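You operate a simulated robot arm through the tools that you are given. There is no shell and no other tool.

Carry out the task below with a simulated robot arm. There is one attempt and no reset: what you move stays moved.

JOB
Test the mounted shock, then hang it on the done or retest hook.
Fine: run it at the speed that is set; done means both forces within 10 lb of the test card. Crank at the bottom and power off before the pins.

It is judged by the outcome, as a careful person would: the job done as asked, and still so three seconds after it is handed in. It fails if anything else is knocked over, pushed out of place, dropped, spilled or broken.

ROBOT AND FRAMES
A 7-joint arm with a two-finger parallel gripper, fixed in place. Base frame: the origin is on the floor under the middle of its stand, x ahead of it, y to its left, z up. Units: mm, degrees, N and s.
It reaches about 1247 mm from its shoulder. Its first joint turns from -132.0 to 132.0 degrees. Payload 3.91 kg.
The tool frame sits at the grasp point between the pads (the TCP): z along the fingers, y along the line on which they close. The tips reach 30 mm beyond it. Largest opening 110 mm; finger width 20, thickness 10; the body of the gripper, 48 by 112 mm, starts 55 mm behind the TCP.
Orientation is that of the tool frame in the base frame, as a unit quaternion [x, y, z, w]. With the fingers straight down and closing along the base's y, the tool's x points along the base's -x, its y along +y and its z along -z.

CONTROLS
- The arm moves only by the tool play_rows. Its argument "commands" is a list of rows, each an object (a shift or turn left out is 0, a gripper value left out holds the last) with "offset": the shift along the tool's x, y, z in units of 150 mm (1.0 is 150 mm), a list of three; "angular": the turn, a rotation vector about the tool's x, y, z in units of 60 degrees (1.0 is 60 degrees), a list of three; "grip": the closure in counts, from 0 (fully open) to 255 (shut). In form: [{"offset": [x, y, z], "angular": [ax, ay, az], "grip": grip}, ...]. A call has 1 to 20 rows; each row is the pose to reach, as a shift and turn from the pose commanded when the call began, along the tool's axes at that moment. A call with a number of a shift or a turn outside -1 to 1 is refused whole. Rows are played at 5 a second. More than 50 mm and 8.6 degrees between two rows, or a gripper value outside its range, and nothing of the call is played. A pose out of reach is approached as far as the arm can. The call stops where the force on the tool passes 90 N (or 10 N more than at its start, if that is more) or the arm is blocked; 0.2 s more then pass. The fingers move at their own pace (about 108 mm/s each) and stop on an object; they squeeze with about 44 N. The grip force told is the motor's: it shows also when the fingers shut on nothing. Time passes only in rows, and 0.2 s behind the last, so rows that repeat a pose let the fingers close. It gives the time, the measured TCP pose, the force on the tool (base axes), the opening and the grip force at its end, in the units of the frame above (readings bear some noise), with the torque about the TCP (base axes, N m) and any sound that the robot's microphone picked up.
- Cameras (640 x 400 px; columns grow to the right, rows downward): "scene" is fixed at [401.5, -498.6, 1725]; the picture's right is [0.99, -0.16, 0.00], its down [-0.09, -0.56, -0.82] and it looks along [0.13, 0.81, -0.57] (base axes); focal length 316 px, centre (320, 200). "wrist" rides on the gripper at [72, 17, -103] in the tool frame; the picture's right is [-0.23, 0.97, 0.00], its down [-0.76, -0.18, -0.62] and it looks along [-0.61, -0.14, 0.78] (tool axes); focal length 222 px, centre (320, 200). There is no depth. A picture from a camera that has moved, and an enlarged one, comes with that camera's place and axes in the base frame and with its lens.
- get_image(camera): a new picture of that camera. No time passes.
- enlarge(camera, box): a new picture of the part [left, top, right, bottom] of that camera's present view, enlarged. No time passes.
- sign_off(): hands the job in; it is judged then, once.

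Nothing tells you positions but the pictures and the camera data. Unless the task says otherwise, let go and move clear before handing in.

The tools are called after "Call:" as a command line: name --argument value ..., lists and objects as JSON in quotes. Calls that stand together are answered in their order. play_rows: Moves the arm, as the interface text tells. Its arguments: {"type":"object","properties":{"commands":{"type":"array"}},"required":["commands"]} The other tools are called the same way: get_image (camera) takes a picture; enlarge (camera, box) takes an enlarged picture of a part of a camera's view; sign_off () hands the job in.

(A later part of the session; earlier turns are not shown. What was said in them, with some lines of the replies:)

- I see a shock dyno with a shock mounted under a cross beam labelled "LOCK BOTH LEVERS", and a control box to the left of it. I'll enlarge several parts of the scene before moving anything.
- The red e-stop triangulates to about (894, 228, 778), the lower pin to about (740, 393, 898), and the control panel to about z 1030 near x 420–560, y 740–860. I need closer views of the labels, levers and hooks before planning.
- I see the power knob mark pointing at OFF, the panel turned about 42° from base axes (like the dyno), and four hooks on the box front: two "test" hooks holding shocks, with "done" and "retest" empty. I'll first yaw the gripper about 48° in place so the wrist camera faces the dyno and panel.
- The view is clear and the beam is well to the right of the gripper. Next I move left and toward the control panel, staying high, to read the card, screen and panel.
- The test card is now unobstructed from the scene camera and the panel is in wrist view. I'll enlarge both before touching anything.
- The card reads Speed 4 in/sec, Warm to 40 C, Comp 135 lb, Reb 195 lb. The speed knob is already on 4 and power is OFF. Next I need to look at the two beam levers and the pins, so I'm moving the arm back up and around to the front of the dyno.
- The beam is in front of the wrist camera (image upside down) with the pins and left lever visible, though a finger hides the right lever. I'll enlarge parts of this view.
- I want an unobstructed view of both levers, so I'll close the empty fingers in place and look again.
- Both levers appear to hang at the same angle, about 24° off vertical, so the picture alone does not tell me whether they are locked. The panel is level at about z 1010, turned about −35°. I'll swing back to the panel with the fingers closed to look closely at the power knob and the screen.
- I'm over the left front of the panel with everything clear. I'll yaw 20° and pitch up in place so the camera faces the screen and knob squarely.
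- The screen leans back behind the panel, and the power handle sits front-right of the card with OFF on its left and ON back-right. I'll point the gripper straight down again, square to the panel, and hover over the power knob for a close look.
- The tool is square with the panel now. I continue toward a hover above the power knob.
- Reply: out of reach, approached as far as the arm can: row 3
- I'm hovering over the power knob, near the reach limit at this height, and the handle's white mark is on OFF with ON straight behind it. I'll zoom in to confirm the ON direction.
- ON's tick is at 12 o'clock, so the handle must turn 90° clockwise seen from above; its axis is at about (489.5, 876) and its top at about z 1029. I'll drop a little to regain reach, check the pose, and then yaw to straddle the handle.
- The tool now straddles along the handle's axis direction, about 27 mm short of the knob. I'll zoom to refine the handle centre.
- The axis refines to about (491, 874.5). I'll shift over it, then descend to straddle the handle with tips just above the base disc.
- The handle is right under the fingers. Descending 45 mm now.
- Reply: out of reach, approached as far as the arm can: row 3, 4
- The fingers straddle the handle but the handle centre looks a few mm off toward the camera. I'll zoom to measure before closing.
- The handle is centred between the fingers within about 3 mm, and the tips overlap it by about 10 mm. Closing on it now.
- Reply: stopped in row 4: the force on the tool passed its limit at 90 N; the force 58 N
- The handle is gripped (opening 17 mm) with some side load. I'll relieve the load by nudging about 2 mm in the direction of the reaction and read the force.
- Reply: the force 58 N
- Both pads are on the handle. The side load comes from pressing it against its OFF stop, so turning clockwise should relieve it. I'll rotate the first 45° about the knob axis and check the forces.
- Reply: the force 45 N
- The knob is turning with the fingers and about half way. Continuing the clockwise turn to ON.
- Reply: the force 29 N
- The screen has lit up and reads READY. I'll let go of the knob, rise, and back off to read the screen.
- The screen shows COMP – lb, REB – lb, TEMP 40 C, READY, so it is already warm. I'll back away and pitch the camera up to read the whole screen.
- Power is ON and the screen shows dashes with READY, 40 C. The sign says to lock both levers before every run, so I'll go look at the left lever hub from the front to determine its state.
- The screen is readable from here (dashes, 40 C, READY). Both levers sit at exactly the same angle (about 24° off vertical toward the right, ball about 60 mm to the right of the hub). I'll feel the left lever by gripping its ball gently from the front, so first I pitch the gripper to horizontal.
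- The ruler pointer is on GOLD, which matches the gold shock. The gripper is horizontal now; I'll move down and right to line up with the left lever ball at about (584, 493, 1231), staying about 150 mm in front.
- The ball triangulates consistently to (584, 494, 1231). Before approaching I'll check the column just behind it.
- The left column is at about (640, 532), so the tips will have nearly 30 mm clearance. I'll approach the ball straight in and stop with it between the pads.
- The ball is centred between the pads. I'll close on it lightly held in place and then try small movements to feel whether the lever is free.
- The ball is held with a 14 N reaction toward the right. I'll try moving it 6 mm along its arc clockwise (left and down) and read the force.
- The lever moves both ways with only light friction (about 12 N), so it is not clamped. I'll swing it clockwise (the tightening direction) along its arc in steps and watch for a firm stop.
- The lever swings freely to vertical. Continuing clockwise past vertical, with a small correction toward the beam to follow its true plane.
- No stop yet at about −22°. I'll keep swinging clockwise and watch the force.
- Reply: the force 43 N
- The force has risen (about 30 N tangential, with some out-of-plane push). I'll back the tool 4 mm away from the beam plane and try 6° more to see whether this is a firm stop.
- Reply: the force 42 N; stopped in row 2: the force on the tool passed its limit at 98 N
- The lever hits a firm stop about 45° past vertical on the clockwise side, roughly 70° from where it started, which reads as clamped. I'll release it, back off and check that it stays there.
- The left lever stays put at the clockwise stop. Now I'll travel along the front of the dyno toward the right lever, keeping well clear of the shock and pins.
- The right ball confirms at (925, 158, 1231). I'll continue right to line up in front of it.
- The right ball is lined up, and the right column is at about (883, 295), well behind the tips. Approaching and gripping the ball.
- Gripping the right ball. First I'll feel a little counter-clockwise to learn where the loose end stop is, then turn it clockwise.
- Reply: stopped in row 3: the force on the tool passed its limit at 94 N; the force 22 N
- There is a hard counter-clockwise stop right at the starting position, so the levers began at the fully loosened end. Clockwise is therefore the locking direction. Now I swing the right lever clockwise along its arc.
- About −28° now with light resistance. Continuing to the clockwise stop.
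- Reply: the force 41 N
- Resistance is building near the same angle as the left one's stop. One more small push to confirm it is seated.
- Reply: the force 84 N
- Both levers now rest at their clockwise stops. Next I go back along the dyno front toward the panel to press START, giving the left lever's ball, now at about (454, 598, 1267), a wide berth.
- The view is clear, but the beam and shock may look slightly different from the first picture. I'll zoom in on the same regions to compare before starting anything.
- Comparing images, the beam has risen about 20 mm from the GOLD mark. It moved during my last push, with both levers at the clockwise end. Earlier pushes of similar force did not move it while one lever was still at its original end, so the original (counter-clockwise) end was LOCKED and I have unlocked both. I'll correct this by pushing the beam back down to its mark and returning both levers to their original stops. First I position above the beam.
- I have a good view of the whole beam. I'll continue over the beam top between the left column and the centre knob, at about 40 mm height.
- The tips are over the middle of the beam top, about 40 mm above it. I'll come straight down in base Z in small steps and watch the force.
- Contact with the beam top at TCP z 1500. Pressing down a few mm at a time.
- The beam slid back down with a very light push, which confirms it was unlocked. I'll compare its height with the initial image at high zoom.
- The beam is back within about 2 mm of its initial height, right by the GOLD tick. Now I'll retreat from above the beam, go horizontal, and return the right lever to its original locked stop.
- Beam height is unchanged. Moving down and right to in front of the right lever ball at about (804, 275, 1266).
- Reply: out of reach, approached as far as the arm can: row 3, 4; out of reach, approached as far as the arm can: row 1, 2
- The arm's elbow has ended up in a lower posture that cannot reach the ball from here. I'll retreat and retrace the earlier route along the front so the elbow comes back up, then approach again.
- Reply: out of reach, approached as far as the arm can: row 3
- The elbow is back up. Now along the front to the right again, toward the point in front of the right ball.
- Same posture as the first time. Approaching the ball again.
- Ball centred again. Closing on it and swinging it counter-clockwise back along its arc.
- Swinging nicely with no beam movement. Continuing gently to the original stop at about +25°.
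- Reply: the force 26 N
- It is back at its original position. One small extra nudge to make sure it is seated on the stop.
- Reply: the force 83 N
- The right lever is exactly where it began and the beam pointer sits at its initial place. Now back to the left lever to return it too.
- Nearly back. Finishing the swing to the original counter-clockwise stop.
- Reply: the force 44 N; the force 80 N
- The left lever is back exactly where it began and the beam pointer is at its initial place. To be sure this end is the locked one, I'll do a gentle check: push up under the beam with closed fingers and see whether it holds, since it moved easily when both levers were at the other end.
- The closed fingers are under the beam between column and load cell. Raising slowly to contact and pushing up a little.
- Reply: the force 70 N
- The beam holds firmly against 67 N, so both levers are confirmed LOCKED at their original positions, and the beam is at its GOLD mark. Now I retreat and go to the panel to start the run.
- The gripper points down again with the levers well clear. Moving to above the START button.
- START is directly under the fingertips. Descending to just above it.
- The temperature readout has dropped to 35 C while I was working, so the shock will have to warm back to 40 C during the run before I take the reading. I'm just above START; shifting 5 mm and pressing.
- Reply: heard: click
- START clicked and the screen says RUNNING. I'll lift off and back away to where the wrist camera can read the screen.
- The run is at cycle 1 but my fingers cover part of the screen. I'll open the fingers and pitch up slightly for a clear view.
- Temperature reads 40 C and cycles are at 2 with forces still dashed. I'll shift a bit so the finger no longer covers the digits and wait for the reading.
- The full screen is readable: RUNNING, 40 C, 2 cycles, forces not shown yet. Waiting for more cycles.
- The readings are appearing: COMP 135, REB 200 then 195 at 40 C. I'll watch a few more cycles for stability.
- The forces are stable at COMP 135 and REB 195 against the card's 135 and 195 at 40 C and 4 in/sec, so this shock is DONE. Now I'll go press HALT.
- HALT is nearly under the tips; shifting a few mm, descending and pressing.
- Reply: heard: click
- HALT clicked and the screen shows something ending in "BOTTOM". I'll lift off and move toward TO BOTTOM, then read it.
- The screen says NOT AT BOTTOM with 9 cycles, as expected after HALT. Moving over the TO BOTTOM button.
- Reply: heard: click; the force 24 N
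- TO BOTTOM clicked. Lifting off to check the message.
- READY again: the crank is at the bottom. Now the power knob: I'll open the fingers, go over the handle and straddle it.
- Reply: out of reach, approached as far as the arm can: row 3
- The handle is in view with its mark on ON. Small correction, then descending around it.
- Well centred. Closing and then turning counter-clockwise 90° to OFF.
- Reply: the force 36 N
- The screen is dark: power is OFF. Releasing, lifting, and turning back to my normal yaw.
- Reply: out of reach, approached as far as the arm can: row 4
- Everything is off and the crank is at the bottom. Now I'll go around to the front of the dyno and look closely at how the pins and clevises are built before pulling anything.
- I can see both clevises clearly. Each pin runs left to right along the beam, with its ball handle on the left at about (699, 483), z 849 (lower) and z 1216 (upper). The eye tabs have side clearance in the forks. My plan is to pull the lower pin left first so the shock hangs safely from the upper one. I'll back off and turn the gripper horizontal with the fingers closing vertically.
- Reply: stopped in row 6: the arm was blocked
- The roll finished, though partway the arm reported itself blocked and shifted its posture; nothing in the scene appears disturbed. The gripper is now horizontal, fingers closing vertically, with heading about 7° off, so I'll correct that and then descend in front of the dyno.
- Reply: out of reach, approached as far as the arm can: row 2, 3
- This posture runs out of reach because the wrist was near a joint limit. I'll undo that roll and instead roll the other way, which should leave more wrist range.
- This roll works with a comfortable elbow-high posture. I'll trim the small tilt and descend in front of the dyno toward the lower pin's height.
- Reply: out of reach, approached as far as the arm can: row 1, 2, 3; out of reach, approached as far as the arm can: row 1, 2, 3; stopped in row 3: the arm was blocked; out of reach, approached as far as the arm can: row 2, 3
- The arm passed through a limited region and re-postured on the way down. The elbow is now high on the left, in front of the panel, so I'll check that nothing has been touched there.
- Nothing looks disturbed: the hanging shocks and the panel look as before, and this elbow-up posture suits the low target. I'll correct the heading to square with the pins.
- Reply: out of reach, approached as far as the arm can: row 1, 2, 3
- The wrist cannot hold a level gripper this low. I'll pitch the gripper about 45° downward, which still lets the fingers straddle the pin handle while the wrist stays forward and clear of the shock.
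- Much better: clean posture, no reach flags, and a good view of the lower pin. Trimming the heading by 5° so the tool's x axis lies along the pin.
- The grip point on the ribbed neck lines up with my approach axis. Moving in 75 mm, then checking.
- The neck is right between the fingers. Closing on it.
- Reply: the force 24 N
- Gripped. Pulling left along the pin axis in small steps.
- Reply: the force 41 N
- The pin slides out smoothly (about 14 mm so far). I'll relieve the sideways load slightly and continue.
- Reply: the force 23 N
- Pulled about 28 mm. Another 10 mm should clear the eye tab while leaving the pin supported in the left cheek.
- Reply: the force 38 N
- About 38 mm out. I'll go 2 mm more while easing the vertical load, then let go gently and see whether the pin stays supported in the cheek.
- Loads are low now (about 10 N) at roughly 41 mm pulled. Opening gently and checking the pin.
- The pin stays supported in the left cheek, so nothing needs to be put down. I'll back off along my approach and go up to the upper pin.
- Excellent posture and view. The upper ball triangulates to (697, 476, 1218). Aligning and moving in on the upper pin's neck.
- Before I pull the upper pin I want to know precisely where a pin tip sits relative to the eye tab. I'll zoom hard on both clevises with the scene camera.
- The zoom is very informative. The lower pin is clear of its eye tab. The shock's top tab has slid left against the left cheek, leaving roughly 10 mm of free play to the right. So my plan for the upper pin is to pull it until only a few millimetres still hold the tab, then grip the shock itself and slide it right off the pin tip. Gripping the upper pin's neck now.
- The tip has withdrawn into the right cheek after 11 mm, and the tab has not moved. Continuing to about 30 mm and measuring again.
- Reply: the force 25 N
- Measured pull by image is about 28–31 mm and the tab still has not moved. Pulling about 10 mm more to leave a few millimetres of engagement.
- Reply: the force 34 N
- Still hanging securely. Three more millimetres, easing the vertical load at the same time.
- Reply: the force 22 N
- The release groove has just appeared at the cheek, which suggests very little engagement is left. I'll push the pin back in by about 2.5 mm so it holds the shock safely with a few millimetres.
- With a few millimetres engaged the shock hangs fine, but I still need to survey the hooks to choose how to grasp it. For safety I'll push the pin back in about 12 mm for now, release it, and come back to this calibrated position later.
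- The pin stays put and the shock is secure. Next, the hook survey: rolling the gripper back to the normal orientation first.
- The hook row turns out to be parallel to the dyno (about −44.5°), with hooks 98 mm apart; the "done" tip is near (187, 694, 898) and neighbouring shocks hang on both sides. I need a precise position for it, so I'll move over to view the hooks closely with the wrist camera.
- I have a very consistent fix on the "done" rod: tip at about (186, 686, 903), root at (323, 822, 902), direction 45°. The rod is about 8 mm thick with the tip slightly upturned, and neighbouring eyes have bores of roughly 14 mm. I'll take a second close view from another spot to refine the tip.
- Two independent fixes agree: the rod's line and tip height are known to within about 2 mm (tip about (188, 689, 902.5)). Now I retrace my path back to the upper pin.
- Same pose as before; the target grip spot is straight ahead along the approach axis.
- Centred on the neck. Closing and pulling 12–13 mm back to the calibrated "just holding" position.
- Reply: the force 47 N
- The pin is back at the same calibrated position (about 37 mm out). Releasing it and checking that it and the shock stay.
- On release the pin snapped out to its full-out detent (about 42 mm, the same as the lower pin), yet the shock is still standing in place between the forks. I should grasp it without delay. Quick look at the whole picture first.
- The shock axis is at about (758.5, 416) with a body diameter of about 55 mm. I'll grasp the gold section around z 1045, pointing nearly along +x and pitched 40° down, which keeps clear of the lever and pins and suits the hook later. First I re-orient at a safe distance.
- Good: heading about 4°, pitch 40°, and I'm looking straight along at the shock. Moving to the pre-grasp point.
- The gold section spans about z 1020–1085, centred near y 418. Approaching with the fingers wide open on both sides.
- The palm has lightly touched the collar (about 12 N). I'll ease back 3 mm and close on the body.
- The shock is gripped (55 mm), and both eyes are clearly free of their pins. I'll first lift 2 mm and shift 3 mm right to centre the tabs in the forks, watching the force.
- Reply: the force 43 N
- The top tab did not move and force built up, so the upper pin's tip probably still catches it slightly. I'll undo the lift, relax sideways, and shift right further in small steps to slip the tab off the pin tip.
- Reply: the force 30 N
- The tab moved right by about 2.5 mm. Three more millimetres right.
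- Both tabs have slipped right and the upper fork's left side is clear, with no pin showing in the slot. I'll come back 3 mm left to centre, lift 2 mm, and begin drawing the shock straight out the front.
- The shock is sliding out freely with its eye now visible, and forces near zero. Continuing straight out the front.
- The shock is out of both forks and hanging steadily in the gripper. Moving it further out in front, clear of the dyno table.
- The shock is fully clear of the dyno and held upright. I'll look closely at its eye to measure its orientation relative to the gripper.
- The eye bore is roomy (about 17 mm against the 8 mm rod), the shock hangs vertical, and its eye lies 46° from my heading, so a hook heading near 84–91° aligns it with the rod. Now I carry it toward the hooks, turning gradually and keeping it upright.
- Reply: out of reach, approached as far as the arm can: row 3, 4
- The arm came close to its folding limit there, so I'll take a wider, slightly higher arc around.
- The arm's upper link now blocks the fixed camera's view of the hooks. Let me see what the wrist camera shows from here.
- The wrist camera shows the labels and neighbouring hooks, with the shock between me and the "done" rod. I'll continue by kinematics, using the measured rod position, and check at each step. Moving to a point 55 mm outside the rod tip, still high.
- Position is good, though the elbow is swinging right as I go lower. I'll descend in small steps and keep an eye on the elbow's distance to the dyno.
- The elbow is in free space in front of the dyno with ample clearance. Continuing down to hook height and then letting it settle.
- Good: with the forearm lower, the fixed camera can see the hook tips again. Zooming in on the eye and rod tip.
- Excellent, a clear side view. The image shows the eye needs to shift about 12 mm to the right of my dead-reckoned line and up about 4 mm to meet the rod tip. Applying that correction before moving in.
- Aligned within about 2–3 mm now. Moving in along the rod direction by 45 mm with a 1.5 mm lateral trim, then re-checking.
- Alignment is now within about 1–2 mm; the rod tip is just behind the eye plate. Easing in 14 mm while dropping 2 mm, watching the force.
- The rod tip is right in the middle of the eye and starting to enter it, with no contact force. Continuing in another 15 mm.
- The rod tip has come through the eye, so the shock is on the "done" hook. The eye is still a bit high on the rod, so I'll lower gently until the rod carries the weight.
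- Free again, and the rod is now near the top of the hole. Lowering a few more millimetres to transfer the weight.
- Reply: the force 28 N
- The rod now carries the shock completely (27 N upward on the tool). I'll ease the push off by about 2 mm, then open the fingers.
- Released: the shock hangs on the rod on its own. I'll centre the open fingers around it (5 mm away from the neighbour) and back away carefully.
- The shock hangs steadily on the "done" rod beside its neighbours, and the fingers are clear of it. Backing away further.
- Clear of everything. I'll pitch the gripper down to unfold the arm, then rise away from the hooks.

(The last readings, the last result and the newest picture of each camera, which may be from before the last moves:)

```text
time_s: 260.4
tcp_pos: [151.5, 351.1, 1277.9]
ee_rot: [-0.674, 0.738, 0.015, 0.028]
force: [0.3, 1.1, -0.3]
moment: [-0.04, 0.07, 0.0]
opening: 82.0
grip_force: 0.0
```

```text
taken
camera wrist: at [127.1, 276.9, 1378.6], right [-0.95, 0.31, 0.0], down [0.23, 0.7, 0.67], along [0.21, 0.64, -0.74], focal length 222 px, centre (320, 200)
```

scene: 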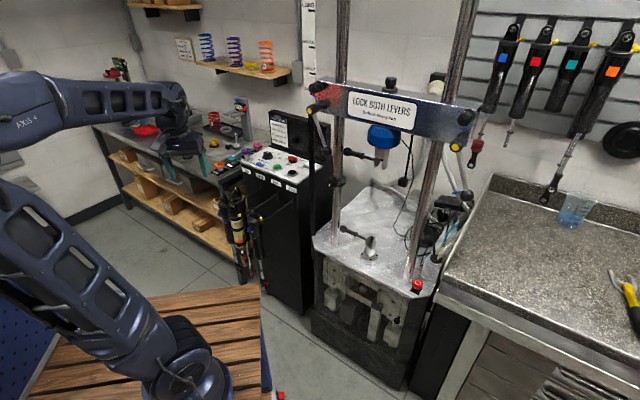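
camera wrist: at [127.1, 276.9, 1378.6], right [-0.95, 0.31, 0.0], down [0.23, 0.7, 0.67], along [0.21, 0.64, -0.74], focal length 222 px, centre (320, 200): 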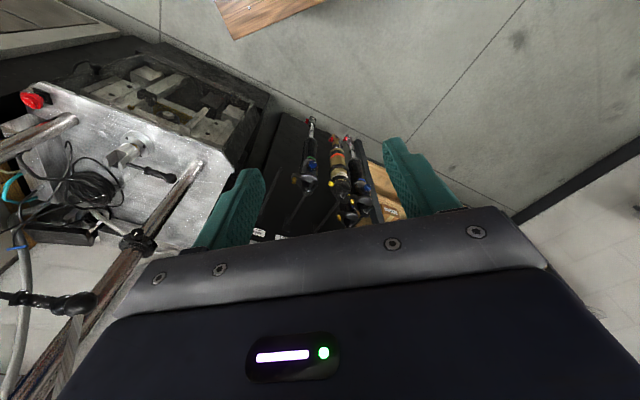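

The arm is well away and the view is unobstructed. Checking the hung shock, its neighbours, the dyno, levers and panel one last time.

Call:
enlarge --camera "scene" --box '[200, 170, 300, 300]'

Call:
enlarge --camera "scene" --box '[216, 198, 248, 218]'

Call:
enlarge --camera "scene" --box '[300, 60, 480, 200]'

Call:
enlarge --camera "scene" --box '[240, 105, 330, 190]'

Call:
enlarge --camera "scene" --box '[310, 200, 430, 300]'

```text
3.08 times, centred on (250, 235) of scene
camera zoom: at [401.5, -498.6, 1725.0], right [0.99, -0.16, 0.0], down [-0.09, -0.56, -0.82], along [0.13, 0.81, -0.57], focal length 972 px, centre (535, 92)
```

zoom: 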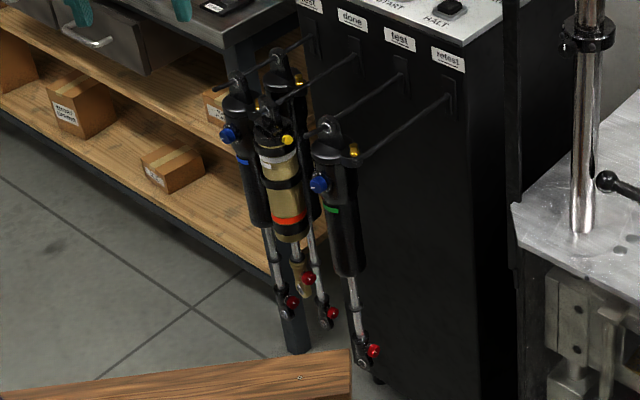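

```text
16.00 times, centred on (232, 208) of scene
camera zoom: at [401.5, -498.6, 1725.0], right [0.99, -0.16, 0.0], down [-0.09, -0.56, -0.82], along [0.13, 0.81, -0.57], focal length 5054 px, centre (1728, 72)
```

zoom: 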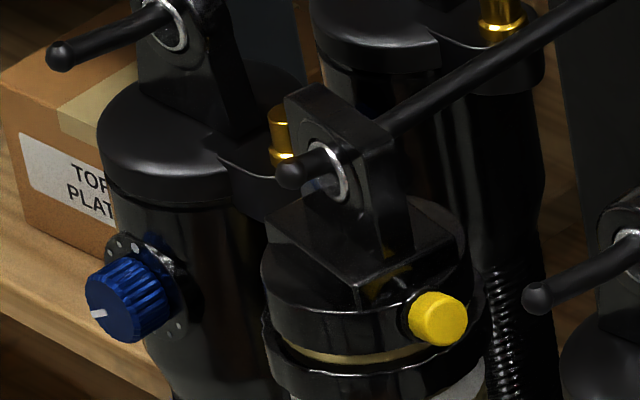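

```text
2.86 times, centred on (390, 130) of scene
camera zoom: at [401.5, -498.6, 1725.0], right [0.99, -0.16, 0.0], down [-0.09, -0.56, -0.82], along [0.13, 0.81, -0.57], focal length 902 px, centre (120, 400)
```

zoom: 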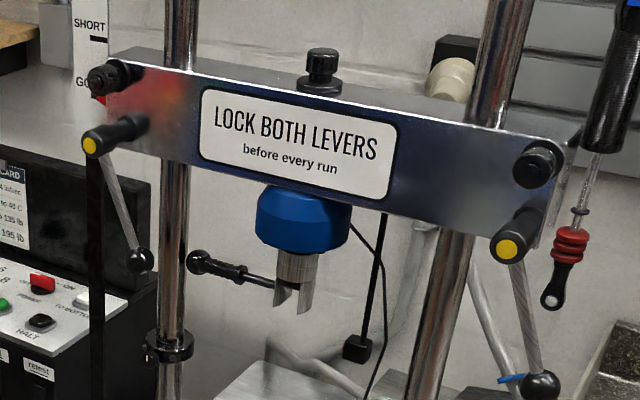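

```text
4.71 times, centred on (285, 148) of scene
camera zoom: at [401.5, -498.6, 1725.0], right [0.99, -0.16, 0.0], down [-0.09, -0.56, -0.82], along [0.13, 0.81, -0.57], focal length 1486 px, centre (485, 447)
```

zoom: 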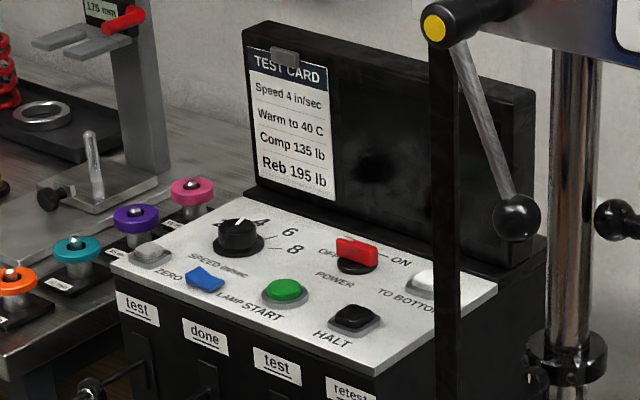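

```text
4.00 times, centred on (370, 250) of scene
camera zoom: at [401.5, -498.6, 1725.0], right [0.99, -0.16, 0.0], down [-0.09, -0.56, -0.82], along [0.13, 0.81, -0.57], focal length 1263 px, centre (120, 0)
```

zoom: 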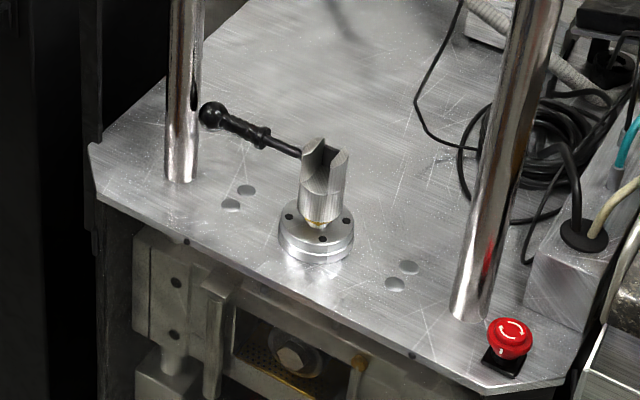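

Everything looks right: the shock is on "done", the neighbours are undisturbed, power is OFF, levers and beam are at their original locked marks, and the pins are retained in their clevises. I'll wait a few seconds to confirm the shock stays put.

Call:
play_rows --commands '[{}, {}, {}, {}, {}, {}, {}, {}, {}, {}, {}, {}, {}, {}, {}]'

Call:
enlarge --camera "scene" --box '[216, 198, 248, 218]'

Call:
get_image --camera "scene"

```text
time_s: 263.6
tcp_pos: [151.6, 351.1, 1279.5]
ee_rot: [-0.674, 0.738, 0.015, 0.028]
force: [0.0, 0.7, 0.1]
moment: [-0.02, 0.01, 0.01]
opening: 82.1
grip_force: 0.1
```

```text
16.00 times, centred on (232, 208) of scene
camera zoom: at [401.5, -498.6, 1725.0], right [0.99, -0.16, 0.0], down [-0.09, -0.56, -0.82], along [0.13, 0.81, -0.57], focal length 5054 px, centre (1728, 72)
```

zoom: 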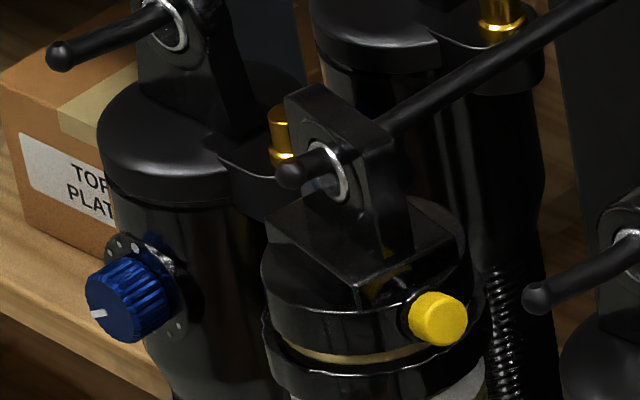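

```text
taken
```

scene: 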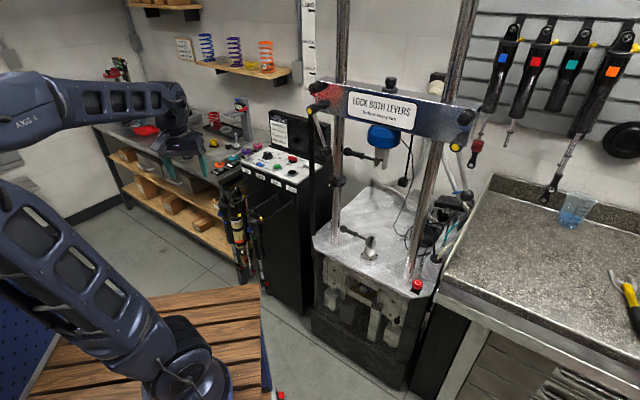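

The shock has not moved on the "done" hook after several seconds, and the arm is clear with the gripper open. Handing the job in.

Call:
sign_off

```text
The job is handed in.
```

The shock passed, and I hung it on the "done" hook. It was still hanging steadily a few seconds after I let go, before I handed the job in.

| | Test card | Reading at 40 C, 4 in/sec |
|---|---|---|
| Compression | 135 lb | 135 lb |
| Rebound | 195 lb | 195 lb (first reading 200 lb) |

- **Order of steps:** I ran it at the set speed, then pressed HALT, sent the crank to the bottom and turned the power off. Only after that did I pull the pins.
- **Lever mistake, put right before the run:** Both beam levers were locked at the start, but I misread them and swung both open. The beam rose about 20 mm. I pushed it back to the GOLD mark, to within about 1–2 mm of where it started, and locked both levers again. It then held against a 67 N upward push, and it did not move during the run.
- **Pins:** Both pins are still in their clevises, pulled out to the left. I did not push them back in.
- **Shock position:** It hangs about 15–20 mm in from the tip of the rod, nearer the end than the shocks beside it.
- **Other items:** The neighbouring shocks, panel and dyno looked undisturbed when I finished.
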